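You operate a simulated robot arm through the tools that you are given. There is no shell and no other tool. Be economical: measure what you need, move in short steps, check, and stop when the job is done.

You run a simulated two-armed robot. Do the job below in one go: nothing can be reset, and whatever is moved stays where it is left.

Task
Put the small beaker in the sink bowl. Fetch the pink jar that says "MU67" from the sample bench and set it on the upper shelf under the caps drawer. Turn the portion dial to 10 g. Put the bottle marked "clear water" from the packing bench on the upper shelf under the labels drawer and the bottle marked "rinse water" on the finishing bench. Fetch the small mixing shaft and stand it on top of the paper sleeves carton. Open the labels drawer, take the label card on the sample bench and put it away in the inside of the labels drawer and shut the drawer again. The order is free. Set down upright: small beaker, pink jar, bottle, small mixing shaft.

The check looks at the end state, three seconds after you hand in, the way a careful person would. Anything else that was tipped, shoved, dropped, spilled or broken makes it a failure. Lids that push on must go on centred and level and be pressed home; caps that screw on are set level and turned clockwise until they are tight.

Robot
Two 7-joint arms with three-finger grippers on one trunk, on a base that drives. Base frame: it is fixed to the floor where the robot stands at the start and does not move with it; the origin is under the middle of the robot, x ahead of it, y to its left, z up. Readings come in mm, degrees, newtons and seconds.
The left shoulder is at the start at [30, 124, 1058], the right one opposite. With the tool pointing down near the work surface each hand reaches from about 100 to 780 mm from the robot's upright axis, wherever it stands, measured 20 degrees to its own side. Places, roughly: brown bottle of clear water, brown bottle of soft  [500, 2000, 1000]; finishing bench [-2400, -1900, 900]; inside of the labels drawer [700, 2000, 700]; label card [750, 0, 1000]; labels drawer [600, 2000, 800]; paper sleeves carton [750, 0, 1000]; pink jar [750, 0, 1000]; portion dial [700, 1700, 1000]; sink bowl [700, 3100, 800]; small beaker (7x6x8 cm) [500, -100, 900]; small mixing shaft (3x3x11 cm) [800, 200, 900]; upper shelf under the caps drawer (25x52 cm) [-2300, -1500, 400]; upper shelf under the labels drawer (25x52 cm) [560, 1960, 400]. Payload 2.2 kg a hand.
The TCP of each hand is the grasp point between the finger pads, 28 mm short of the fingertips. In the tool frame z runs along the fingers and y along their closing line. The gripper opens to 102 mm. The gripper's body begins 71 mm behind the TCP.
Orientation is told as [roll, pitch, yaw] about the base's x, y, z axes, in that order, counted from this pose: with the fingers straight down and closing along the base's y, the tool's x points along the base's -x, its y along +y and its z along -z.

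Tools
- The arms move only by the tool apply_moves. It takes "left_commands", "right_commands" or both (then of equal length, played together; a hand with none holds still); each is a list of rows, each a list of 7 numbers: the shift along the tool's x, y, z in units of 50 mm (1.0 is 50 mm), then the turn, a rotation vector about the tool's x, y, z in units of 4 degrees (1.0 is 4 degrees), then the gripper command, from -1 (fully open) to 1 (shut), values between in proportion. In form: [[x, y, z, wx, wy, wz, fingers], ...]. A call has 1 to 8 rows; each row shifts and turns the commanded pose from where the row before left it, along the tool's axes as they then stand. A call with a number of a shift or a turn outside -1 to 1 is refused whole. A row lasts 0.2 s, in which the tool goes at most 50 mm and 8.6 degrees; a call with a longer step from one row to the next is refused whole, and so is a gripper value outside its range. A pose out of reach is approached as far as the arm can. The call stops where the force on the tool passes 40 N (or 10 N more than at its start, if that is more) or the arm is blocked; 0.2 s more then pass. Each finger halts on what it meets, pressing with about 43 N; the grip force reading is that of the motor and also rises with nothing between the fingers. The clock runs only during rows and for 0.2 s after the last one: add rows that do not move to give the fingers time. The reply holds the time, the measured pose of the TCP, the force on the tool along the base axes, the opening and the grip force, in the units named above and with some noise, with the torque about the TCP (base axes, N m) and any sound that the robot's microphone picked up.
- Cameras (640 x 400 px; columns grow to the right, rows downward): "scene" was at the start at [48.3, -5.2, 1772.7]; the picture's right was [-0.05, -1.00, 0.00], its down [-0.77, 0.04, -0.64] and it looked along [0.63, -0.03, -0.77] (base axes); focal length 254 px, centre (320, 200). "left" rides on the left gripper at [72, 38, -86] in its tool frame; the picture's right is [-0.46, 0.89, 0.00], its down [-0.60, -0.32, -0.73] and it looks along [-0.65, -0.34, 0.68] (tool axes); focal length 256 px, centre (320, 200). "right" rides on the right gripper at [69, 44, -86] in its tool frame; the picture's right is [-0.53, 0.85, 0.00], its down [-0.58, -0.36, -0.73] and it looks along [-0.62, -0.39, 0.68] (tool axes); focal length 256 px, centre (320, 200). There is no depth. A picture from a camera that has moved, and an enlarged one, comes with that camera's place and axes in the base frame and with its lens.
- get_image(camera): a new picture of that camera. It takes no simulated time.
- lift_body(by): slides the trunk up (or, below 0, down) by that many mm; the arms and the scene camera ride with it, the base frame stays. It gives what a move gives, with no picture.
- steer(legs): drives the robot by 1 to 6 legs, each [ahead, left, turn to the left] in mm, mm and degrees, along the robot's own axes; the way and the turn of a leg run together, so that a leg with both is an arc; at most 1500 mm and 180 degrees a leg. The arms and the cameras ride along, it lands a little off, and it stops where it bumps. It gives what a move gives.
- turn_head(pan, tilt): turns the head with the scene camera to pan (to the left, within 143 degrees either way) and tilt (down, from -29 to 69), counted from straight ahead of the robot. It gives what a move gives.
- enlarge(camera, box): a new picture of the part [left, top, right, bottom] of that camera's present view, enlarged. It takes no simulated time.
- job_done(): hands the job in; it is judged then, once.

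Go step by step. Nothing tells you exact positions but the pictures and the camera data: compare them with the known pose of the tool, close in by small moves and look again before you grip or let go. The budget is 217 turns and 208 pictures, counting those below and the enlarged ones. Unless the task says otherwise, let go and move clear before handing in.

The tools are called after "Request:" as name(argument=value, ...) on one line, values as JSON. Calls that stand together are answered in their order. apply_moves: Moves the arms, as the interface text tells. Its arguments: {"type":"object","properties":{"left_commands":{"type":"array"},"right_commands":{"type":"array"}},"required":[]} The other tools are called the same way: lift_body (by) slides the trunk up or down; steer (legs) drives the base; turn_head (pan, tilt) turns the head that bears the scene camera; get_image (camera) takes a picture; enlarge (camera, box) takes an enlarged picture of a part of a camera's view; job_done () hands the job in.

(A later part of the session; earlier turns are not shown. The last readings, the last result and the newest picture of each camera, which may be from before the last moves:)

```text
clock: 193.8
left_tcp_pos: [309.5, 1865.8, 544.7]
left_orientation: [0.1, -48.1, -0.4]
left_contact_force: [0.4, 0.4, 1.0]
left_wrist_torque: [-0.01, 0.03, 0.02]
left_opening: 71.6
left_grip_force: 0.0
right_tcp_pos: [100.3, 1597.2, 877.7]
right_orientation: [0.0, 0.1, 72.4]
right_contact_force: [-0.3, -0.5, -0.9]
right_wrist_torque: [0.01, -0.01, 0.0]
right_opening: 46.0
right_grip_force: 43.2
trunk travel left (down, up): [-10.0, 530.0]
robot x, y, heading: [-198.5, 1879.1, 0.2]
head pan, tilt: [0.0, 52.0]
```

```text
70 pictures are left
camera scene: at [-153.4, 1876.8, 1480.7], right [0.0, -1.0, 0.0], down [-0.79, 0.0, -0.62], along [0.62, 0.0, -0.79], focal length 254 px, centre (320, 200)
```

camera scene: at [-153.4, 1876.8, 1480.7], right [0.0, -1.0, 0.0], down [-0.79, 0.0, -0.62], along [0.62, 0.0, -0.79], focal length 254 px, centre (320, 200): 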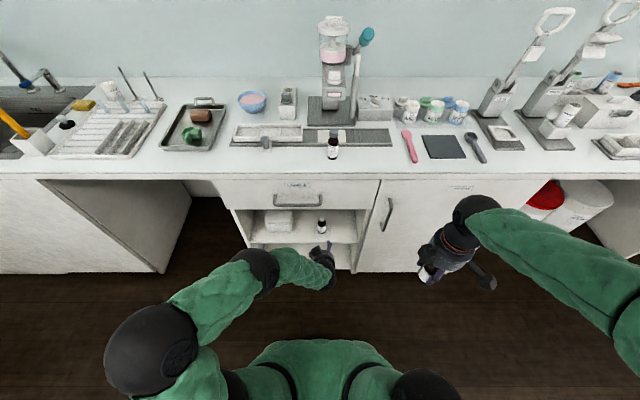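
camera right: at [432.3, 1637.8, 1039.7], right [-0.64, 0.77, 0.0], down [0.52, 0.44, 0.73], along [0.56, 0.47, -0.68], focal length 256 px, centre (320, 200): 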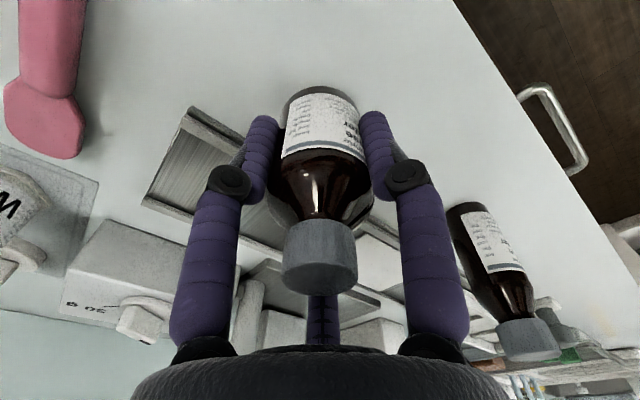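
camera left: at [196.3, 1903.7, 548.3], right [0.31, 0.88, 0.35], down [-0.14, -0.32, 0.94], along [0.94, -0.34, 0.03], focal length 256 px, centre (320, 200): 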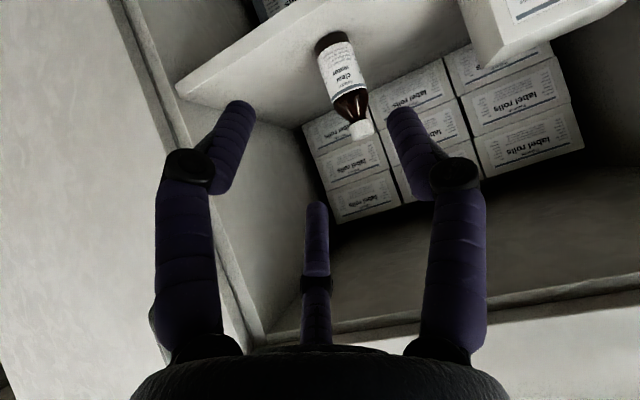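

The bottle stands on the shelf. Now I back off, raise the trunk and drive to the sample bench for the MU67 jar.

Request:
steer(legs=[[-120, 0, 0]])

Request:
lift_body(by=290)

Request:
steer(legs=[[0, -1400, 0], [0, -500, 0]])

Request:
apply_moves(left_commands=[[-0.6, 0, -0.65, 0, 0, 0, -0.4], [-0.6, 0, -0.65, 0, 0, 0, -0.4], [-0.6, 0, -0.65, 0, 0, 0, -0.4], [-0.6, 0, -0.65, 0, 0, 0, -0.4], [-0.6, 0, -0.65, 0, 0, 0, -0.6]])

Request:
turn_head(pan=0, tilt=45)

Request:
get_image(camera="scene")

```text
clock: 195.1
left_tcp_pos: [189.2, 1864.3, 544.1]
left_orientation: [0.1, -48.1, -0.5]
left_contact_force: [-0.2, 0.1, 0.6]
left_wrist_torque: [-0.02, 0.01, -0.01]
left_opening: 71.3
left_grip_force: 0.0
right_tcp_pos: [-19.9, 1598.5, 878.4]
right_orientation: [-0.1, 0.1, 72.3]
right_contact_force: [-0.2, -0.4, -0.9]
right_wrist_torque: [0.0, 0.0, -0.02]
right_opening: 46.3
right_grip_force: 42.8
trunk travel left (down, up): [-10.0, 530.0]
robot x, y, heading: [-322.0, 1877.5, -0.2]
head pan, tilt: [0.0, 52.0]
```

```text
clock: 198.0
left_tcp_pos: [188.2, 1865.2, 834.7]
left_orientation: [0.1, -48.0, -0.6]
left_contact_force: [0.3, 1.1, 0.1]
left_wrist_torque: [0.03, 0.03, 0.02]
left_opening: 71.3
left_grip_force: 0.0
right_tcp_pos: [-20.0, 1597.7, 1167.2]
right_orientation: [0.0, 0.1, 72.3]
right_contact_force: [-0.3, 0.0, -1.3]
right_wrist_torque: [0.01, -0.03, 0.0]
right_opening: 46.2
right_grip_force: 43.1
trunk travel left (down, up): [-300.0, 240.0]
robot x, y, heading: [-323.5, 1875.8, -0.2]
head pan, tilt: [0.0, 52.0]
```

```text
clock: 207.5
left_tcp_pos: [206.3, -26.6, 834.9]
left_orientation: [0.2, -48.1, 0.5]
left_contact_force: [0.0, 0.0, -0.2]
left_wrist_torque: [0.0, 0.01, 0.03]
left_opening: 71.2
left_grip_force: 0.0
right_tcp_pos: [0.4, -296.6, 1168.1]
right_orientation: [0.0, 0.1, 73.2]
right_contact_force: [0.3, -0.7, -0.7]
right_wrist_torque: [0.03, -0.02, 0.02]
right_opening: 46.1
right_grip_force: 43.2
trunk travel left (down, up): [-300.0, 240.0]
robot x, y, heading: [-303.1, -16.0, 0.8]
head pan, tilt: [0.0, 52.0]
```

```text
clock: 208.7
left_tcp_pos: [186.4, -27.8, 1055.0]
left_orientation: [0.2, -48.0, 0.5]
left_contact_force: [-0.1, -0.3, 0.2]
left_wrist_torque: [-0.01, -0.01, -0.01]
left_opening: 81.9
left_grip_force: 0.0
right_tcp_pos: [0.4, -295.7, 1169.0]
right_orientation: [-0.1, 0.1, 73.4]
right_contact_force: [0.0, 0.2, -0.7]
right_wrist_torque: [-0.02, 0.02, 0.01]
right_opening: 45.9
right_grip_force: 43.1
trunk travel left (down, up): [-300.0, 240.0]
robot x, y, heading: [-304.0, -22.5, 1.1]
head pan, tilt: [0.0, 52.0]
```

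```text
clock: 209.4
left_tcp_pos: [187.3, -27.6, 1054.3]
left_orientation: [0.2, -48.0, 0.7]
left_contact_force: [0.1, 0.1, 0.3]
left_wrist_torque: [0.01, -0.02, -0.03]
left_opening: 81.8
left_grip_force: 0.0
right_tcp_pos: [1.6, -295.1, 1167.8]
right_orientation: [0.1, 0.0, 73.3]
right_contact_force: [0.9, 0.2, -1.3]
right_wrist_torque: [-0.02, 0.01, 0.0]
right_opening: 46.1
right_grip_force: 42.8
trunk travel left (down, up): [-300.0, 240.0]
robot x, y, heading: [-304.0, -21.2, 1.0]
head pan, tilt: [0.0, 45.0]
```

```text
69 pictures are left
camera scene: at [-250.4, -21.7, 1780.3], right [0.02, -1.0, 0.0], down [-0.71, -0.01, -0.71], along [0.71, 0.01, -0.71], focal length 254 px, centre (320, 200)
```

scene: 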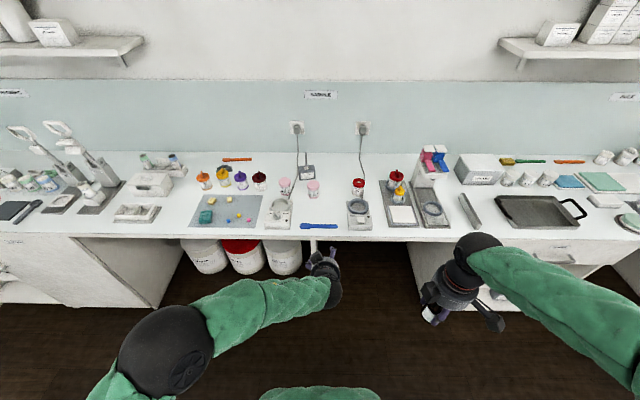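

Jar MU67 is ahead; shaft still stands on its carton. I drive forward to the bench.

Request:
steer(legs=[[290, 35, -1]])

Request:
get_image(camera="left")

Request:
enlarge(camera="scene", box=[250, 170, 390, 270])

```text
clock: 211.4
left_tcp_pos: [476.1, -3.2, 1053.8]
left_orientation: [0.1, -48.0, -0.8]
left_contact_force: [0.9, 0.0, 0.9]
left_wrist_torque: [-0.03, -0.01, 0.02]
left_opening: 81.4
left_grip_force: 0.1
right_tcp_pos: [284.7, -267.1, 1169.0]
right_orientation: [0.1, 0.0, 72.0]
right_contact_force: [-0.1, -0.2, -1.3]
right_wrist_torque: [-0.01, 0.04, 0.01]
right_opening: 46.0
right_grip_force: 43.7
trunk travel left (down, up): [-300.0, 240.0]
robot x, y, heading: [-16.7, 15.1, -0.4]
head pan, tilt: [0.0, 45.0]
```

```text
68 pictures are left
camera left: at [364.0, 36.5, 1057.8], right [0.32, 0.88, 0.35], down [-0.14, -0.32, 0.94], along [0.94, -0.35, 0.02], focal length 256 px, centre (320, 200)
```

left: 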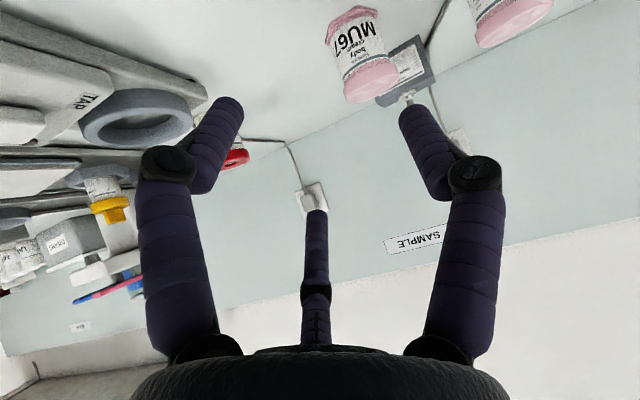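

```text
4.00 times, centred on (320, 220) of scene
camera zoom: at [39.8, 13.9, 1780.3], right [-0.01, -1.0, 0.0], down [-0.71, 0.01, -0.71], along [0.71, -0.01, -0.71], focal length 1016 px, centre (320, 120)
```

zoom: 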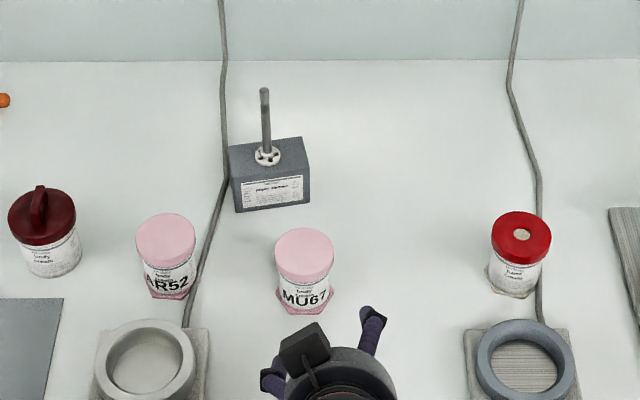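

For this short wide jar a slanted grip would miss its top, so I pick it vertically now and regrasp horizontally at the edge of the destination bench. I straighten the left hand.

Request:
apply_moves(left_commands=[[0, 0, 0, 0, 1, 0, -0.9], [0, 0, 0, 0, 1, 0, -0.9], [0, 0, 0, 0, 1, 0, -0.9], [0, 0, 0, 0, 1, 0, -0.9], [0, 0, 0, 0, 1, 0, -0.9], [0, 0, 0, 0, 1, 0, -0.9], [0, 0, 0, 0, 1, 0, -0.9], [0, 0, 0, 0, 1, 0, -0.9]])

Request:
apply_moves(left_commands=[[0, 0, 0, 0, 1, 0, -0.9], [0, 0, 0, 0, 1, 0, -0.9], [0, 0, 0, 0, 1, 0, -0.9], [0, 0, 0, 0, 1, 0, -0.9], [-0.8, 0.2, 0, 0, 0, 0, -0.9], [-0.8, 0.2, 0, 0, 0, 0, -0.9], [-0.8, 0.2, 0, 0, 0, 0, -0.9], [-0.8, 0, 0, 0, 0, 0, -0.9]])

Request:
get_image(camera="left")

```text
clock: 213.2
left_tcp_pos: [475.4, -2.7, 1053.9]
left_orientation: [0.1, -16.1, -0.8]
left_contact_force: [-0.2, 0.0, 0.3]
left_wrist_torque: [-0.01, 0.01, -0.02]
left_opening: 96.9
left_grip_force: 0.1
right_tcp_pos: [284.1, -267.0, 1168.1]
right_orientation: [0.1, 0.1, 71.9]
right_contact_force: [1.0, 1.0, -0.3]
right_wrist_torque: [0.01, 0.02, 0.01]
right_opening: 46.2
right_grip_force: 42.6
trunk travel left (down, up): [-300.0, 240.0]
robot x, y, heading: [-16.5, 16.4, -0.4]
head pan, tilt: [0.0, 45.0]
```

```text
clock: 215.0
left_tcp_pos: [635.5, 27.8, 1053.0]
left_orientation: [0.2, -0.1, -0.7]
left_contact_force: [0.7, 0.3, 0.0]
left_wrist_torque: [-0.01, 0.05, -0.01]
left_opening: 97.1
left_grip_force: 0.0
right_tcp_pos: [285.3, -267.6, 1167.3]
right_orientation: [0.1, 0.2, 71.9]
right_contact_force: [-0.8, 0.9, -1.5]
right_wrist_torque: [0.0, 0.03, 0.03]
right_opening: 45.9
right_grip_force: 43.1
trunk travel left (down, up): [-300.0, 240.0]
robot x, y, heading: [-13.1, 11.0, -0.4]
head pan, tilt: [0.0, 45.0]
```

```text
66 pictures are left
camera left: at [564.0, 65.0, 1139.7], right [0.48, 0.88, 0.0], down [0.6, -0.33, 0.73], along [0.64, -0.35, -0.68], focal length 256 px, centre (320, 200)
```

left: 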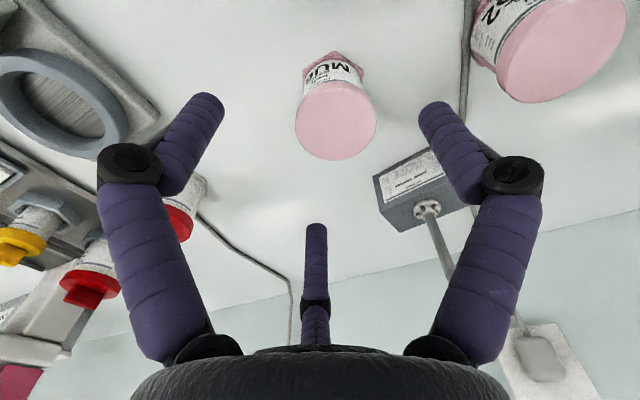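

Jar centre ≈(646,31), top ≈988. I centre the hand and go down.

Request:
apply_moves(left_commands=[[-0.21, 0.06, 0.4, 0, 0, 0, -0.9], [0, 0, 0.8, 0, 0, 0, -0.9], [0, 0, 0.7, 0, 0, 0, -0.9], [0, 0, 0, 0, 0, 0, -0.9]])

Request:
get_image(camera="left")

```text
clock: 216.0
left_tcp_pos: [645.2, 29.4, 959.9]
left_orientation: [0.1, -0.1, -0.7]
left_contact_force: [0.3, -0.2, -0.2]
left_wrist_torque: [0.01, 0.01, 0.01]
left_opening: 96.5
left_grip_force: 0.2
right_tcp_pos: [282.0, -267.8, 1168.3]
right_orientation: [-0.2, 0.2, 71.9]
right_contact_force: [1.0, -0.1, -1.1]
right_wrist_torque: [0.0, -0.02, 0.04]
right_opening: 46.3
right_grip_force: 42.9
trunk travel left (down, up): [-300.0, 240.0]
robot x, y, heading: [-13.8, 18.4, -0.3]
head pan, tilt: [0.0, 45.0]
```

```text
65 pictures are left
camera left: at [572.6, 67.7, 1045.9], right [0.48, 0.88, 0.0], down [0.6, -0.33, 0.73], along [0.64, -0.35, -0.68], focal length 256 px, centre (320, 200)
```

left: 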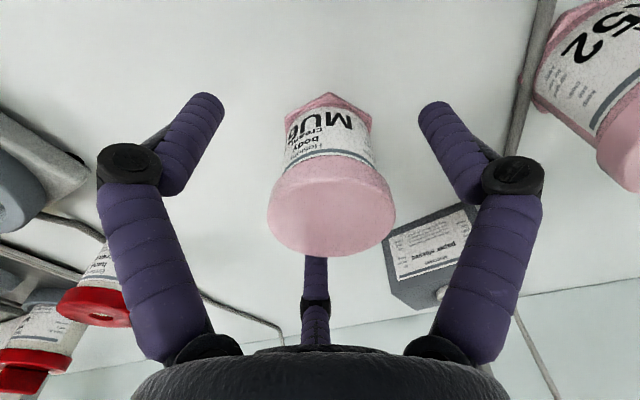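

Request:
apply_moves(left_commands=[[-0.04, 0.08, 0.2, 0, 0, 0, -0.9], [0, 0, 0.24, 0, 0, 0, -0.9], [0, 0, 0, 0, 0, 0, -0.5], [0, 0, 0, 0, 0, 0, -0.2], [0, 0, 0, 0, 0, 0, 0.2], [0, 0, 0, 0, 0, 0, 0.3], [0, 0, 0, 0, 0, 0, 0.3]])

Request:
get_image(camera="left")

```text
clock: 217.6
left_tcp_pos: [648.3, 31.7, 938.2]
left_orientation: [0.1, 0.0, -0.7]
left_contact_force: [0.1, 1.3, 1.0]
left_wrist_torque: [0.0, -0.04, 0.01]
left_opening: 50.1
left_grip_force: 42.9
right_tcp_pos: [283.4, -267.4, 1167.7]
right_orientation: [0.0, 0.1, 71.9]
right_contact_force: [0.2, 0.0, -0.8]
right_wrist_torque: [0.01, 0.01, 0.01]
right_opening: 45.9
right_grip_force: 42.5
trunk travel left (down, up): [-300.0, 240.0]
robot x, y, heading: [-14.8, 13.3, -0.6]
head pan, tilt: [0.0, 45.0]
```

```text
64 pictures are left
camera left: at [576.2, 71.4, 1023.5], right [0.48, 0.88, 0.0], down [0.6, -0.33, 0.73], along [0.64, -0.35, -0.68], focal length 256 px, centre (320, 200)
```

left: 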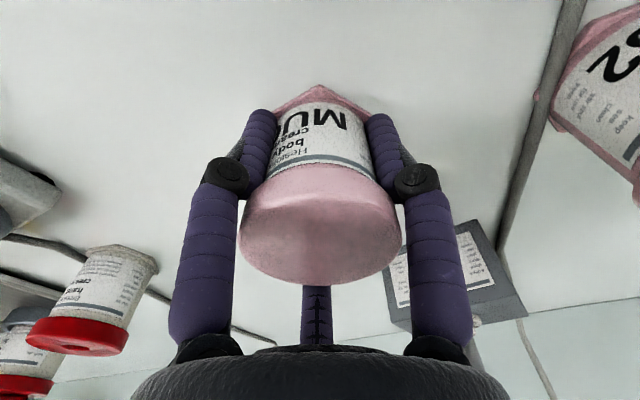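

Jar gripped. I lift it, tuck it in, back off and turn around toward the finishing bench side.

Request:
apply_moves(left_commands=[[0, 0, -0.8, 0, 0, 0, 0.3], [0, 0, -1, 0, 0, 0, 0.3], [0, 0, -1, 0, 0, 0, 0.3], [0, 0, -1, 0, 0, 0, 0.3], [0.9, 0, -0.4, 0, 0, 0, 0.3], [0.9, 0.2, 0, 0, 0, 0, 0.3], [0.9, 0.3, 0, 0, 0, 0, 0.3], [0.9, 0.3, 0, 0, 0, 0, 0.3]])

Request:
steer(legs=[[-500, 0, 0], [0, 0, 180], [600, 700, 0]])

Request:
turn_head(pan=25, tilt=30)

Request:
get_image(camera="scene")

```text
clock: 219.4
left_tcp_pos: [465.7, 77.2, 1147.2]
left_orientation: [0.2, -0.1, -0.8]
left_contact_force: [-1.4, -0.7, -1.3]
left_wrist_torque: [-0.02, -0.05, 0.01]
left_opening: 50.2
left_grip_force: 42.6
right_tcp_pos: [283.7, -266.7, 1168.3]
right_orientation: [-0.1, 0.1, 71.9]
right_contact_force: [-0.2, 0.1, -1.2]
right_wrist_torque: [0.01, -0.02, 0.01]
right_opening: 46.2
right_grip_force: 43.3
trunk travel left (down, up): [-300.0, 240.0]
robot x, y, heading: [-11.8, 15.9, -0.2]
head pan, tilt: [0.0, 45.0]
```

```text
clock: 234.3
left_tcp_pos: [-1529.8, -841.1, 1145.8]
left_orientation: [0.0, 0.0, -174.9]
left_contact_force: [-0.4, 0.0, -0.5]
left_wrist_torque: [0.02, -0.02, 0.02]
left_opening: 50.0
left_grip_force: 42.8
right_tcp_pos: [-1380.9, -480.9, 1168.8]
right_orientation: [0.0, 0.1, -102.3]
right_contact_force: [0.1, 0.5, -1.2]
right_wrist_torque: [-0.03, -0.02, 0.01]
right_opening: 46.0
right_grip_force: 42.1
trunk travel left (down, up): [-300.0, 240.0]
robot x, y, heading: [-1056.4, -730.4, -174.7]
head pan, tilt: [0.0, 45.0]
```

```text
clock: 235.2
left_tcp_pos: [-1530.2, -841.4, 1147.4]
left_orientation: [0.2, 0.0, -174.9]
left_contact_force: [-0.5, -0.8, -0.9]
left_wrist_torque: [0.02, -0.03, 0.01]
left_opening: 50.0
left_grip_force: 43.0
right_tcp_pos: [-1381.5, -480.0, 1167.9]
right_orientation: [0.0, 0.0, -102.3]
right_contact_force: [0.0, -0.6, -0.4]
right_wrist_torque: [-0.04, -0.05, 0.01]
right_opening: 46.0
right_grip_force: 43.4
trunk travel left (down, up): [-300.0, 240.0]
robot x, y, heading: [-1055.6, -729.6, -174.5]
head pan, tilt: [25.0, 30.0]
```

```text
63 pictures are left
camera scene: at [-1102.8, -776.0, 1802.9], right [-0.5, 0.86, 0.0], down [0.43, 0.25, -0.87], along [-0.75, -0.44, -0.5], focal length 254 px, centre (320, 200)
```

scene: 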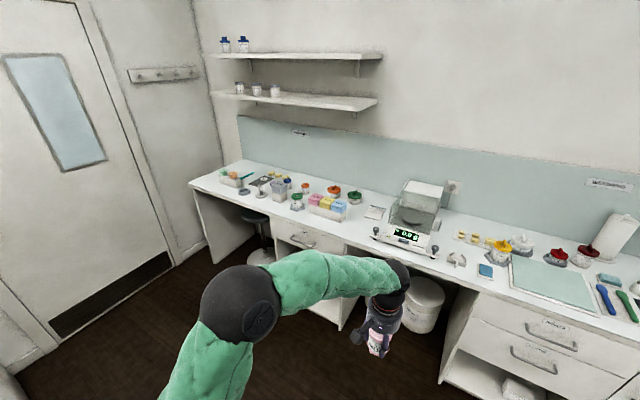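

I correct the heading and drive closer to the caps unit.

Request:
steer(legs=[[0, 0, -5.5], [480, 700, 0]])

Request:
turn_head(pan=0, tilt=45)

Request:
get_image(camera="scene")

```text
clock: 240.3
left_tcp_pos: [-2024.2, -1498.4, 1146.7]
left_orientation: [0.1, 0.0, 179.6]
left_contact_force: [0.6, 0.2, -1.4]
left_wrist_torque: [0.0, -0.01, -0.01]
left_opening: 49.9
left_grip_force: 42.8
right_tcp_pos: [-1843.7, -1154.2, 1169.1]
right_orientation: [0.0, 0.1, -107.8]
right_contact_force: [-0.1, 0.1, -0.6]
right_wrist_torque: [0.05, 0.03, -0.01]
right_opening: 46.0
right_grip_force: 43.3
trunk travel left (down, up): [-300.0, 240.0]
robot x, y, heading: [-1545.3, -1433.2, 179.8]
head pan, tilt: [25.0, 30.0]
```

```text
clock: 241.2
left_tcp_pos: [-2023.8, -1498.4, 1146.3]
left_orientation: [0.1, -0.1, 179.6]
left_contact_force: [0.4, -0.7, -1.3]
left_wrist_torque: [0.01, 0.02, 0.03]
left_opening: 50.0
left_grip_force: 43.0
right_tcp_pos: [-1842.6, -1153.6, 1168.0]
right_orientation: [0.0, 0.2, -107.7]
right_contact_force: [-0.1, -0.1, -0.5]
right_wrist_torque: [-0.07, -0.01, -0.01]
right_opening: 46.1
right_grip_force: 43.2
trunk travel left (down, up): [-300.0, 240.0]
robot x, y, heading: [-1541.9, -1432.9, 179.9]
head pan, tilt: [0.0, 45.0]
```

```text
62 pictures are left
camera scene: at [-1592.6, -1436.1, 1780.4], right [0.0, 1.0, 0.0], down [0.71, 0.0, -0.71], along [-0.71, 0.0, -0.71], focal length 254 px, centre (320, 200)
```

scene: 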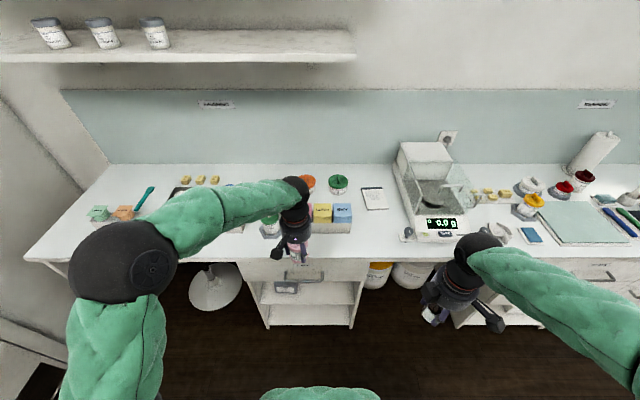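

Request:
enlarge(camera="scene", box=[20, 90, 260, 270])

Request:
enlarge(camera="scene", box=[220, 160, 400, 330])

```text
2.22 times, centred on (140, 180) of scene
camera zoom: at [-1592.6, -1436.1, 1780.4], right [0.0, 1.0, 0.0], down [0.71, 0.0, -0.71], along [-0.71, 0.0, -0.71], focal length 564 px, centre (720, 244)
```

zoom: 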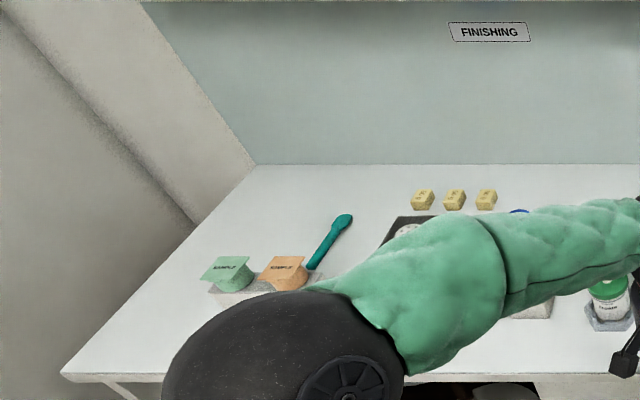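

```text
2.35 times, centred on (310, 245) of scene
camera zoom: at [-1592.6, -1436.1, 1780.4], right [0.0, 1.0, 0.0], down [0.71, 0.0, -0.71], along [-0.71, 0.0, -0.71], focal length 598 px, centre (344, 94)
```

zoom: 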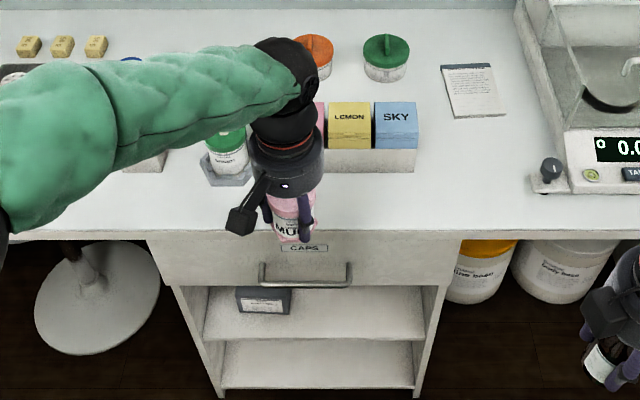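

The finishing sign is above the left part; "CAPS" drawer is right ahead, with a small box on its upper shelf. I bring the jar above the free front strip at about (−2195,−1372).

Request:
apply_moves(left_commands=[[-0.684, -0.504, 0.3, 0, 0, 0, 0.3], [-0.684, -0.504, 0.3, 0, 0, 0, 0.3], [-0.684, -0.504, 0.3, 0, 0, 0, 0.3], [-0.684, -0.504, 0.3, 0, 0, 0, 0.3], [-0.684, -0.504, 0.3, 0, 0, 0, 0.3], [0, 0, 0.9, 0, 0, 0, 0.3], [0, 0, 0.9, 0, 0, 0, 0.3], [0, 0, 0, 0, 0, 0, 0.3]])

Request:
get_image(camera="left")

Request:
get_image(camera="scene")

```text
clock: 243.0
left_tcp_pos: [-2191.8, -1372.4, 982.1]
left_orientation: [0.1, -0.1, 179.6]
left_contact_force: [0.6, 0.2, 0.3]
left_wrist_torque: [0.01, 0.0, 0.02]
left_opening: 50.2
left_grip_force: 42.8
right_tcp_pos: [-1842.0, -1152.0, 1168.5]
right_orientation: [-0.1, 0.1, -107.6]
right_contact_force: [0.2, -0.4, -0.5]
right_wrist_torque: [0.05, -0.01, -0.01]
right_opening: 45.9
right_grip_force: 42.4
trunk travel left (down, up): [-300.0, 240.0]
robot x, y, heading: [-1542.8, -1435.5, 179.9]
head pan, tilt: [0.0, 45.0]
```

```text
59 pictures are left
camera left: at [-2119.8, -1410.4, 1068.3], right [-0.47, -0.88, 0.0], down [-0.6, 0.32, 0.73], along [-0.65, 0.34, -0.68], focal length 256 px, centre (320, 200)
```

left: 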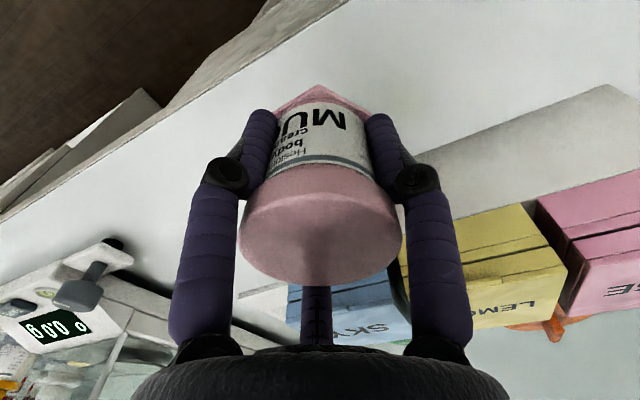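

```text
58 pictures are left
camera scene: at [-1591.7, -1436.3, 1780.4], right [0.0, 1.0, 0.0], down [0.71, 0.0, -0.71], along [-0.71, 0.0, -0.71], focal length 254 px, centre (320, 200)
```

scene: 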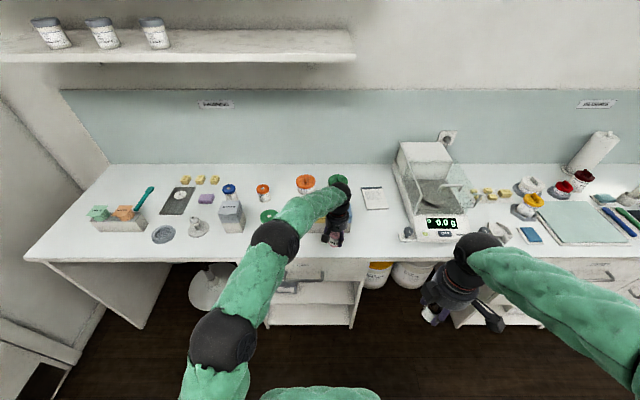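

Position is good. I lower the jar onto the strip.

Request:
apply_moves(left_commands=[[0, 0, 0.5, 0, 0, 0, 0.3], [0, 0, 0.26, 0, 0, 0, 0.3], [0, 0, 0.06, 0, 0, 0, 0.3], [0, 0, 0, 0, 0, 0, 0.3]])

Request:
apply_moves(left_commands=[[0, 0, 0.05, 0, 0, 0, 0.3], [0, 0, 0, 0, 0, 0, 0.3]])

Request:
apply_moves(left_commands=[[0, 0, 0.05, 0, 0, 0, 0.3], [0, 0, 0, 0, 0, 0, 0.3]])

```text
clock: 244.0
left_tcp_pos: [-2194.8, -1371.4, 942.1]
left_orientation: [0.1, -0.1, 179.5]
left_contact_force: [0.7, 0.7, -0.9]
left_wrist_torque: [-0.01, -0.01, 0.0]
left_opening: 50.1
left_grip_force: 42.7
right_tcp_pos: [-1842.8, -1153.3, 1167.5]
right_orientation: [0.0, 0.0, -107.7]
right_contact_force: [0.4, 0.2, -0.8]
right_wrist_torque: [0.03, 0.03, 0.0]
right_opening: 46.0
right_grip_force: 42.9
trunk travel left (down, up): [-300.0, 240.0]
robot x, y, heading: [-1541.9, -1434.2, 179.8]
head pan, tilt: [0.0, 45.0]
```

```text
clock: 244.6
left_tcp_pos: [-2194.4, -1372.5, 938.7]
left_orientation: [0.1, 0.0, 179.6]
left_contact_force: [-0.3, -1.0, -0.9]
left_wrist_torque: [-0.01, -0.05, -0.01]
left_opening: 49.9
left_grip_force: 43.0
right_tcp_pos: [-1843.4, -1153.8, 1168.4]
right_orientation: [0.0, 0.1, -107.6]
right_contact_force: [-0.3, -0.2, 0.0]
right_wrist_torque: [0.02, 0.0, 0.0]
right_opening: 46.1
right_grip_force: 43.2
trunk travel left (down, up): [-300.0, 240.0]
robot x, y, heading: [-1542.0, -1436.3, 180.0]
head pan, tilt: [0.0, 45.0]
```

```text
clock: 245.2
left_tcp_pos: [-2194.7, -1372.6, 938.0]
left_orientation: [0.2, -0.1, 179.5]
left_contact_force: [0.8, 0.8, 3.9]
left_wrist_torque: [0.12, 0.03, 0.0]
left_opening: 50.0
left_grip_force: 42.6
right_tcp_pos: [-1842.3, -1153.2, 1167.6]
right_orientation: [-0.2, 0.1, -107.7]
right_contact_force: [0.5, -0.4, 0.4]
right_wrist_torque: [-0.02, 0.01, 0.01]
right_opening: 46.3
right_grip_force: 43.5
trunk travel left (down, up): [-300.0, 240.0]
robot x, y, heading: [-1543.4, -1436.4, 179.9]
head pan, tilt: [0.0, 45.0]
```

Contact. I release, rise, back off a little and then pitch the left hand toward horizontal.

Request:
apply_moves(left_commands=[[0, 0, 0, 0, 0, 0, -0.2], [0, 0, 0, 0, 0, 0, -0.5], [0, 0, -0.6, 0, 0, 0, -0.5], [0, 0, -1, 0, 0, 0, -0.5], [0, 0, -1, 0, 0, 0, -0.5], [0.9, 0, -0.2, 0, 0, 0, -0.5], [0.9, 0, 0, 0, 0, 0, -0.5], [0.9, 0, 0, 0, 0, 0, -0.5]])

Request:
steer(legs=[[-130, 0, 0]])

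Request:
lift_body(by=-120)

Request:
apply_moves(left_commands=[[0, 0, 0, 0, -1, 0, -0.5], [0, 0, 0, 0, -1, 0, -0.5], [0, 0, 0, 0, -1, 0, -0.5], [0, 0, 0, 0, -1, 0, -0.5], [0, 0, 0, 0, -1, 0, -0.5], [0, 0, 0, 0, -1, 0, -0.5], [0, 0, 0, 0, -1, 0, -0.5], [0, 0, 0, 0, -1, 0, -0.5]])

Request:
apply_moves(left_commands=[[0, 0, 0, 0, -1, 0, -0.5], [0, 0, 0, 0, -1, 0, -0.5], [0, 0, 0, 0, -1, 0, -0.5], [0, 0, 0, 0, -1, 0, -0.5], [0, 0, 0, 0, -1, 0, -0.5], [0, 0, 0, 0, -1, 0, -0.5], [0, 0, 0, 0, -1, 0, -0.5], [0, 0, 0, 0, -1, 0, -0.5]])

Request:
apply_moves(left_commands=[[0, 0, 0, 0, -1, 0, -0.5], [0, 0, 0, 0, -1, 0, -0.5], [0, 0, 0, 0, -1, 0, -0.5]])

Request:
get_image(camera="left")

Request:
get_image(camera="scene")

```text
clock: 247.0
left_tcp_pos: [-2061.4, -1374.1, 1077.4]
left_orientation: [0.1, -0.2, 179.7]
left_contact_force: [0.3, -0.1, 0.7]
left_wrist_torque: [-0.02, 0.05, 0.0]
left_opening: 76.6
left_grip_force: 0.1
right_tcp_pos: [-1842.2, -1153.3, 1167.5]
right_orientation: [-0.1, 0.1, -107.7]
right_contact_force: [0.8, 0.5, -0.7]
right_wrist_torque: [-0.01, 0.03, 0.0]
right_opening: 46.0
right_grip_force: 43.4
trunk travel left (down, up): [-300.0, 240.0]
robot x, y, heading: [-1541.1, -1433.8, 180.0]
head pan, tilt: [0.0, 45.0]
```

```text
clock: 248.2
left_tcp_pos: [-1934.4, -1373.8, 1077.1]
left_orientation: [0.1, -0.1, 179.6]
left_contact_force: [0.3, 0.1, 0.7]
left_wrist_torque: [0.02, 0.01, 0.0]
left_opening: 76.3
left_grip_force: 0.1
right_tcp_pos: [-1714.3, -1152.7, 1168.4]
right_orientation: [-0.2, -0.1, -107.8]
right_contact_force: [0.2, -0.4, -1.1]
right_wrist_torque: [0.0, 0.06, -0.03]
right_opening: 46.3
right_grip_force: 43.0
trunk travel left (down, up): [-300.0, 240.0]
robot x, y, heading: [-1415.6, -1436.9, 180.1]
head pan, tilt: [0.0, 45.0]
```

```text
clock: 249.8
left_tcp_pos: [-1936.7, -1374.5, 956.7]
left_orientation: [0.1, -0.1, 179.6]
left_contact_force: [0.6, -0.2, 0.9]
left_wrist_torque: [-0.02, -0.02, 0.01]
left_opening: 76.5
left_grip_force: 0.2
right_tcp_pos: [-1714.6, -1153.3, 1048.5]
right_orientation: [0.0, 0.1, -107.8]
right_contact_force: [0.4, -0.1, -0.6]
right_wrist_torque: [0.0, 0.03, 0.02]
right_opening: 45.8
right_grip_force: 42.8
trunk travel left (down, up): [-180.0, 360.0]
robot x, y, heading: [-1415.5, -1436.2, 179.8]
head pan, tilt: [0.0, 45.0]
```

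```text
clock: 251.6
left_tcp_pos: [-1936.1, -1373.9, 956.8]
left_orientation: [0.1, -32.1, 179.5]
left_contact_force: [-0.1, 0.1, 0.3]
left_wrist_torque: [-0.02, 0.0, 0.0]
left_opening: 76.6
left_grip_force: 0.1
right_tcp_pos: [-1715.4, -1153.9, 1047.1]
right_orientation: [0.0, 0.2, -107.7]
right_contact_force: [-0.4, 0.9, -0.5]
right_wrist_torque: [0.02, 0.0, 0.01]
right_opening: 46.0
right_grip_force: 43.1
trunk travel left (down, up): [-180.0, 360.0]
robot x, y, heading: [-1416.2, -1434.0, 180.0]
head pan, tilt: [0.0, 45.0]
```

```text
clock: 253.3
left_tcp_pos: [-1934.9, -1374.3, 955.9]
left_orientation: [0.2, -64.1, 179.3]
left_contact_force: [0.4, -0.8, 0.4]
left_wrist_torque: [0.03, -0.02, 0.0]
left_opening: 76.6
left_grip_force: 0.0
right_tcp_pos: [-1715.4, -1153.7, 1048.4]
right_orientation: [-0.1, 0.1, -107.8]
right_contact_force: [1.2, 0.2, -0.9]
right_wrist_torque: [-0.01, -0.01, 0.0]
right_opening: 46.2
right_grip_force: 43.1
trunk travel left (down, up): [-180.0, 360.0]
robot x, y, heading: [-1416.6, -1434.4, 180.0]
head pan, tilt: [0.0, 45.0]
```

```text
clock: 254.2
left_tcp_pos: [-1937.0, -1374.6, 956.8]
left_orientation: [0.4, -76.1, 179.2]
left_contact_force: [-0.9, -0.6, 0.6]
left_wrist_torque: [-0.01, 0.0, 0.02]
left_opening: 76.6
left_grip_force: 0.0
right_tcp_pos: [-1714.6, -1153.7, 1047.8]
right_orientation: [0.0, 0.3, -107.7]
right_contact_force: [0.0, -0.5, -1.0]
right_wrist_torque: [0.03, 0.0, 0.01]
right_opening: 45.8
right_grip_force: 43.1
trunk travel left (down, up): [-180.0, 360.0]
robot x, y, heading: [-1413.2, -1429.8, 180.0]
head pan, tilt: [0.0, 45.0]
```

```text
57 pictures are left
camera left: at [-1835.8, -1412.6, 906.8], right [-0.12, -0.88, 0.45], down [0.57, 0.31, 0.76], along [-0.82, 0.35, 0.46], focal length 256 px, centre (320, 200)
```

left: 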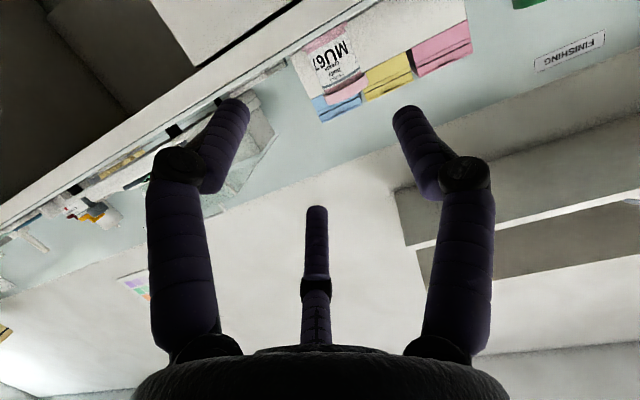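

```text
56 pictures are left
camera scene: at [-1465.0, -1436.0, 1660.3], right [0.0, 1.0, 0.0], down [0.71, 0.0, -0.71], along [-0.71, 0.0, -0.71], focal length 254 px, centre (320, 200)
```

scene: 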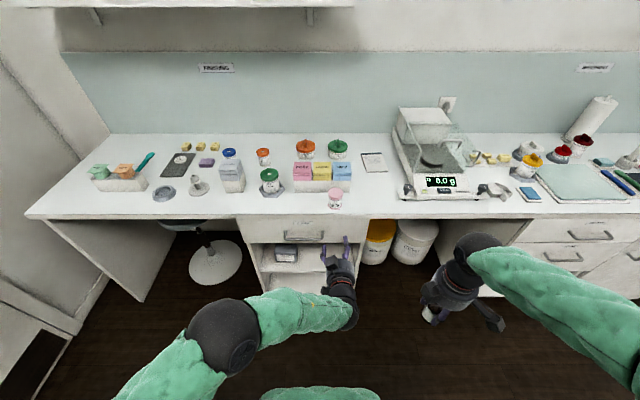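

A side grip would barely catch this short jar; better is a horizontal hand with one finger over the lid and two on the sides. I pitch to horizontal and roll the hand by 90°.

Request:
apply_moves(left_commands=[[0, 0, 0, 0, -1, 0, -0.5], [0, 0, 0, 0, -1, 0, -0.5], [0, 0, 0, 0, -1, 0, -0.5], [0, 0, 0, 0, -0.3, 0, -0.5], [0, 0, 0, 0, 0, 1, -0.5], [0, 0, 0, 0, 0, 1, -0.5], [0, 0, 0, 0, 0, 1, -0.5], [0, 0, 0, 0, 0, 1, -0.5]])

Request:
apply_moves(left_commands=[[0, 0, 0, 0, 0, 1, -0.5], [0, 0, 0, 0, 0, 1, -0.5], [0, 0, 0, 0, 0, 1, -0.5], [0, 0, 0, 0, 0, 1, -0.5], [0, 0, 0, 0, 0, 1, -0.5], [0, 0, 0, 0, 0, 1, -0.5], [0, 0, 0, 0, 0, 1, -0.5], [0, 0, 0, 0, 0, 1, -0.5]])

Request:
apply_moves(left_commands=[[0, 0, 0, 0, 0, 1, -0.5], [0, 0, 0, 0, 0, 1, -0.5], [0, 0, 0, 0, 0, 1, -0.5], [0, 0, 0, 0, 0, 1, -0.5], [0, 0, 0, 0, 0, 1, -0.5], [0, 0, 0, 0, 0, 1, -0.5], [0, 0, 0, 0, 0, 1, -0.5], [0, 0, 0, 0, 0, 1, -0.5]])

Request:
apply_moves(left_commands=[[0, 0, 0, 0, 0, 1, -0.5], [0, 0, 0, 0, 0, 1, -0.5], [0, 0, 0, 0, 0, 0.5, -0.5]])

Request:
get_image(camera="left")

Request:
enlarge(camera="scene", box=[260, 160, 400, 260])

```text
clock: 255.9
left_tcp_pos: [-1935.1, -1373.9, 956.6]
left_orientation: [87.3, -73.8, 92.1]
left_contact_force: [0.9, -0.3, -0.3]
left_wrist_torque: [0.0, 0.0, 0.01]
left_opening: 76.3
left_grip_force: 0.1
right_tcp_pos: [-1715.8, -1152.7, 1048.0]
right_orientation: [0.0, 0.1, -107.8]
right_contact_force: [0.1, 1.1, -1.0]
right_wrist_torque: [0.04, -0.01, 0.01]
right_opening: 45.8
right_grip_force: 42.8
trunk travel left (down, up): [-180.0, 360.0]
robot x, y, heading: [-1415.9, -1436.4, 180.0]
head pan, tilt: [0.0, 45.0]
```

```text
clock: 257.8
left_tcp_pos: [-1936.4, -1372.7, 956.5]
left_orientation: [89.0, -41.7, 90.2]
left_contact_force: [-0.4, -0.2, -0.2]
left_wrist_torque: [-0.02, 0.02, 0.03]
left_opening: 76.4
left_grip_force: 0.1
right_tcp_pos: [-1715.9, -1153.6, 1049.0]
right_orientation: [0.0, 0.1, -107.9]
right_contact_force: [0.4, 0.4, -0.7]
right_wrist_torque: [0.04, -0.03, -0.02]
right_opening: 46.0
right_grip_force: 42.9
trunk travel left (down, up): [-180.0, 360.0]
robot x, y, heading: [-1412.8, -1439.0, 179.9]
head pan, tilt: [0.0, 45.0]
```

```text
clock: 259.6
left_tcp_pos: [-1935.0, -1374.0, 958.3]
left_orientation: [89.3, -9.8, 89.6]
left_contact_force: [0.0, 0.9, 0.1]
left_wrist_torque: [0.0, 0.01, -0.01]
left_opening: 76.4
left_grip_force: 0.0
right_tcp_pos: [-1716.1, -1154.2, 1046.2]
right_orientation: [0.1, 0.1, -107.7]
right_contact_force: [0.3, 0.2, -1.1]
right_wrist_torque: [-0.01, 0.02, -0.03]
right_opening: 46.2
right_grip_force: 43.0
trunk travel left (down, up): [-180.0, 360.0]
robot x, y, heading: [-1415.5, -1434.4, 180.2]
head pan, tilt: [0.0, 45.0]
```

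```text
clock: 260.4
left_tcp_pos: [-1935.6, -1375.0, 956.5]
left_orientation: [89.2, 0.2, 89.7]
left_contact_force: [-0.5, -0.4, 0.9]
left_wrist_torque: [0.04, -0.03, 0.02]
left_opening: 76.5
left_grip_force: 0.0
right_tcp_pos: [-1715.3, -1152.5, 1048.4]
right_orientation: [0.0, 0.2, -107.8]
right_contact_force: [-0.4, -0.2, -1.1]
right_wrist_torque: [0.01, 0.02, 0.0]
right_opening: 45.9
right_grip_force: 43.1
trunk travel left (down, up): [-180.0, 360.0]
robot x, y, heading: [-1415.0, -1431.2, 179.7]
head pan, tilt: [0.0, 45.0]
```

```text
55 pictures are left
camera left: at [-1850.8, -1447.1, 995.7], right [-0.01, 0.47, 0.88], down [0.74, 0.6, -0.31], along [-0.67, 0.65, -0.35], focal length 256 px, centre (320, 200)
```

left: 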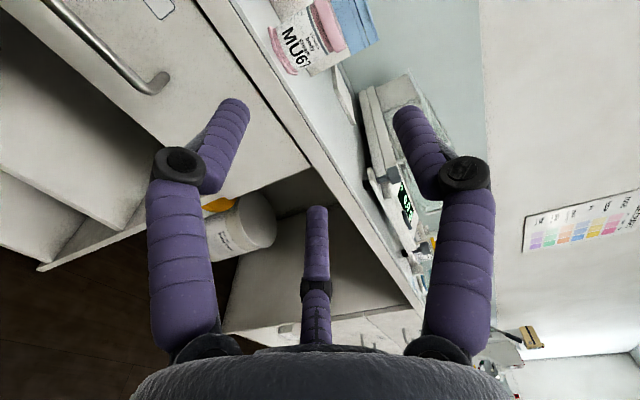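

```text
4.00 times, centred on (330, 210) of scene
camera zoom: at [-1465.0, -1436.1, 1660.3], right [0.0, 1.0, 0.0], down [0.71, 0.0, -0.71], along [-0.71, 0.0, -0.71], focal length 1016 px, centre (280, 160)
```

zoom: 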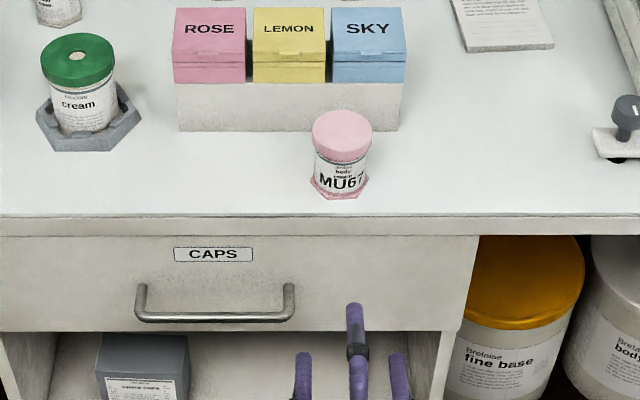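

The jar top is at z≈971, centre about (−2197,−1375). I approach horizontally, with one finger above the lid and two beside the body.

Request:
apply_moves(left_commands=[[0, -0.06, 0.9, 0, 0, 0, -0.57], [0, -0.06, 0.9, 0, 0, 0, -0.57], [0, -0.06, 0.9, 0, 0, 0, -0.57], [0, -0.06, 0.8, 0, 0, 0, -0.57], [0, 0, 0, 0, 0, 0, -0.57]])

Request:
get_image(camera="left")

Request:
enlarge(camera="scene", box=[280, 160, 400, 260])

```text
clock: 261.6
left_tcp_pos: [-2112.4, -1373.1, 943.6]
left_orientation: [89.3, 0.1, 89.6]
left_contact_force: [0.1, 0.1, -0.1]
left_wrist_torque: [-0.01, -0.03, -0.02]
left_opening: 80.2
left_grip_force: 0.0
right_tcp_pos: [-1715.3, -1153.9, 1047.8]
right_orientation: [-0.1, 0.1, -107.8]
right_contact_force: [0.5, 0.1, -0.5]
right_wrist_torque: [-0.02, -0.03, 0.01]
right_opening: 46.2
right_grip_force: 43.0
trunk travel left (down, up): [-180.0, 360.0]
robot x, y, heading: [-1414.2, -1434.9, 180.1]
head pan, tilt: [0.0, 45.0]
```

```text
53 pictures are left
camera left: at [-2027.0, -1445.5, 982.3], right [-0.01, 0.47, 0.88], down [0.74, 0.6, -0.31], along [-0.67, 0.65, -0.35], focal length 256 px, centre (320, 200)
```

left: 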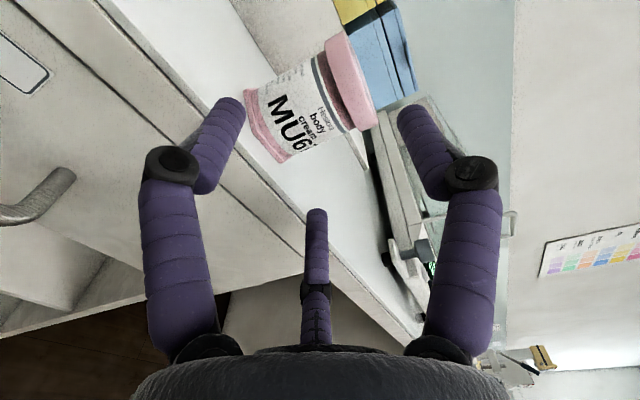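

```text
4.00 times, centred on (340, 210) of scene
camera zoom: at [-1464.5, -1436.2, 1660.4], right [0.0, 1.0, 0.0], down [0.71, 0.0, -0.71], along [-0.71, 0.0, -0.71], focal length 1016 px, centre (240, 160)
```

zoom: 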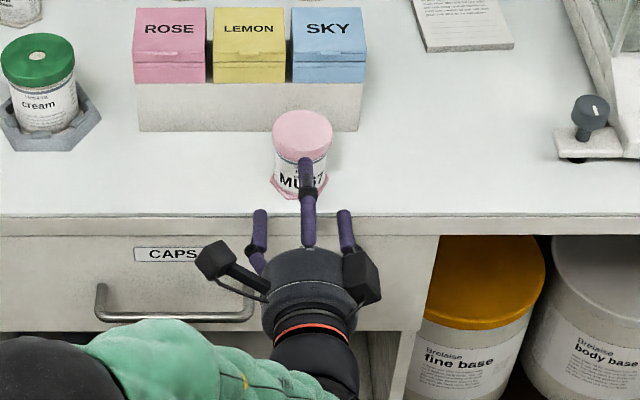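

Aligned. I advance over the jar and check before closing.

Request:
apply_moves(left_commands=[[0, 0, 0.6, 0, 0, 0, -0.57], [0, 0, 0.6, 0, 0, 0, -0.57], [0, 0, 0.36, 0, 0, 0, -0.57], [0, 0, 0, 0, 0, 0, -0.57]])

Request:
get_image(camera="left")

```text
clock: 262.6
left_tcp_pos: [-2188.1, -1373.3, 942.1]
left_orientation: [89.3, 0.1, 89.6]
left_contact_force: [-0.3, -0.1, 0.8]
left_wrist_torque: [0.02, 0.0, -0.05]
left_opening: 80.2
left_grip_force: 0.0
right_tcp_pos: [-1714.0, -1152.5, 1048.3]
right_orientation: [-0.1, 0.0, -107.8]
right_contact_force: [-0.4, -0.2, -0.1]
right_wrist_torque: [0.0, 0.01, 0.01]
right_opening: 46.2
right_grip_force: 43.5
trunk travel left (down, up): [-180.0, 360.0]
robot x, y, heading: [-1415.2, -1435.3, 180.2]
head pan, tilt: [0.0, 45.0]
```

```text
51 pictures are left
camera left: at [-2105.0, -1446.3, 981.0], right [-0.01, 0.47, 0.88], down [0.74, 0.6, -0.31], along [-0.67, 0.65, -0.35], focal length 256 px, centre (320, 200)
```

left: 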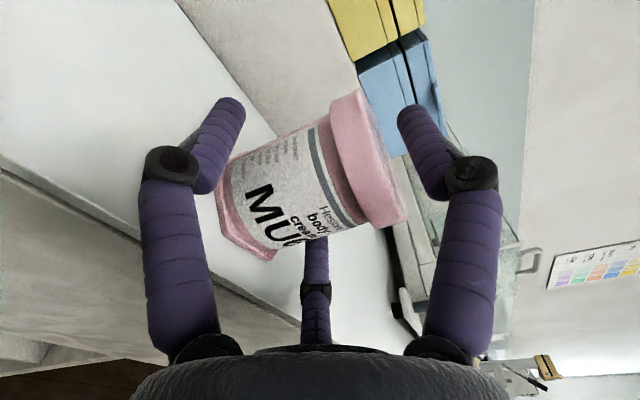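

Request:
apply_moves(left_commands=[[0, 0.04, 0, 0, 0, 0, -0.4], [0, 0, 0, 0, 0, 0, -0.3], [0, 0, 0, 0, 0, 0, -0.2], [0, 0, 0, 0, 0, 0, -0.1], [0, 0, 0, 0, 0, 0, 0.1], [0, 0, 0, 0, 0, 0, 0.2], [0, 0, 0, 0, 0, 0, 0.2]])

Request:
get_image(camera="left")

Request:
enlarge(camera="scene", box=[280, 160, 400, 260])

```text
clock: 264.1
left_tcp_pos: [-2190.2, -1373.2, 944.6]
left_orientation: [89.2, 0.1, 89.6]
left_contact_force: [-0.3, -0.2, 0.2]
left_wrist_torque: [-0.01, 0.01, 0.01]
left_opening: 59.5
left_grip_force: 43.1
right_tcp_pos: [-1715.5, -1153.7, 1048.4]
right_orientation: [0.0, 0.1, -107.9]
right_contact_force: [-0.2, -0.3, -0.5]
right_wrist_torque: [0.02, 0.04, -0.01]
right_opening: 46.1
right_grip_force: 42.8
trunk travel left (down, up): [-180.0, 360.0]
robot x, y, heading: [-1412.5, -1439.3, 180.2]
head pan, tilt: [0.0, 45.0]
```

```text
50 pictures are left
camera left: at [-2104.8, -1445.7, 982.8], right [-0.01, 0.47, 0.88], down [0.74, 0.6, -0.31], along [-0.67, 0.65, -0.35], focal length 256 px, centre (320, 200)
```

left: 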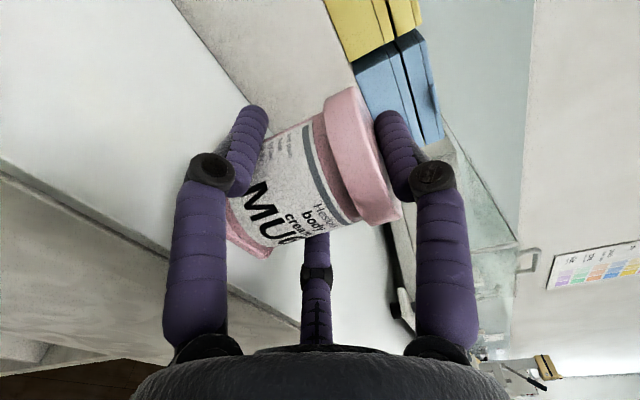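

```text
4.00 times, centred on (340, 210) of scene
camera zoom: at [-1465.1, -1436.1, 1660.3], right [0.0, 1.0, 0.0], down [0.71, 0.0, -0.71], along [-0.71, 0.0, -0.71], focal length 1016 px, centre (240, 160)
```

zoom: 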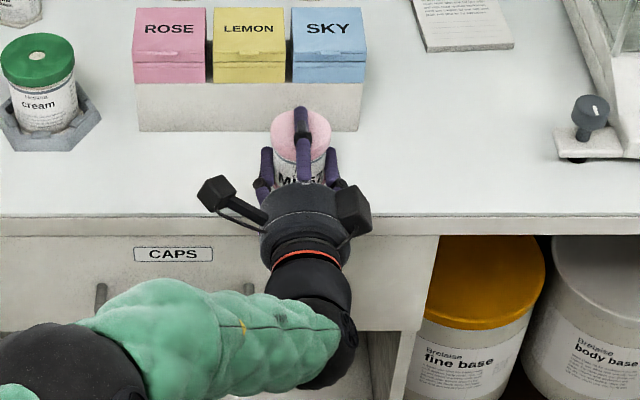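

Gripped. I lift 40 mm and check it stays upright.

Request:
apply_moves(left_commands=[[0, 0.2, 0, 0, 0, 0, 0.2], [0, 0.6, 0, 0, 0, 0, 0.2], [0, 0, 0, 0, 0, 0, 0.2]])

Request:
get_image(camera="left")

Request:
enlarge(camera="scene", box=[280, 160, 400, 260])

```text
clock: 264.9
left_tcp_pos: [-2188.6, -1372.1, 982.3]
left_orientation: [89.1, 0.1, 89.5]
left_contact_force: [-0.2, -0.3, -0.6]
left_wrist_torque: [-0.01, -0.02, -0.01]
left_opening: 59.1
left_grip_force: 43.0
right_tcp_pos: [-1716.1, -1153.5, 1047.8]
right_orientation: [0.0, 0.1, -107.8]
right_contact_force: [-1.6, -0.3, -1.4]
right_wrist_torque: [-0.04, 0.01, 0.01]
right_opening: 46.1
right_grip_force: 42.7
trunk travel left (down, up): [-180.0, 360.0]
robot x, y, heading: [-1412.9, -1438.0, 180.1]
head pan, tilt: [0.0, 45.0]
```

```text
48 pictures are left
camera left: at [-2104.2, -1446.0, 1021.4], right [-0.01, 0.47, 0.88], down [0.74, 0.6, -0.31], along [-0.67, 0.65, -0.35], focal length 256 px, centre (320, 200)
```

left: 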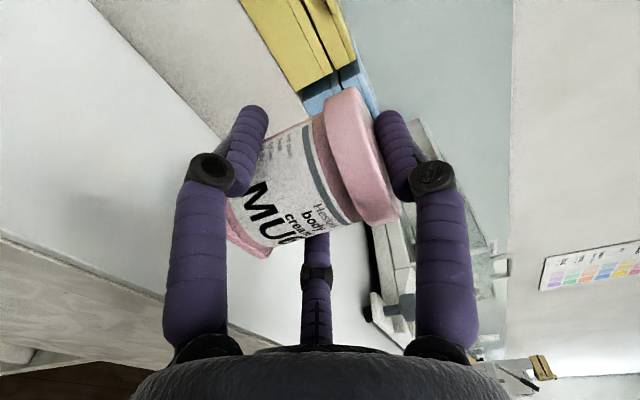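

```text
4.00 times, centred on (340, 210) of scene
camera zoom: at [-1465.6, -1436.0, 1660.3], right [0.0, 1.0, 0.0], down [0.71, 0.0, -0.71], along [-0.71, 0.0, -0.71], focal length 1016 px, centre (240, 160)
```

zoom: 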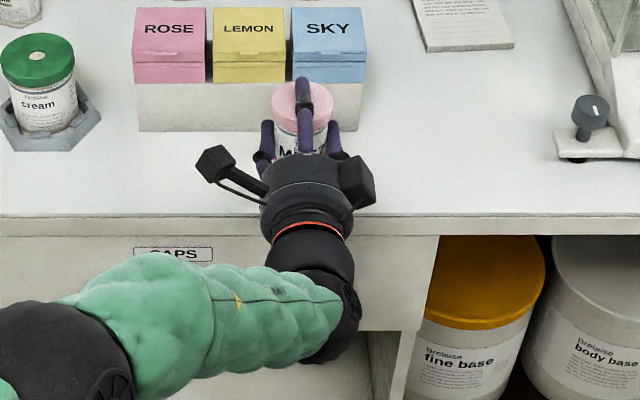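

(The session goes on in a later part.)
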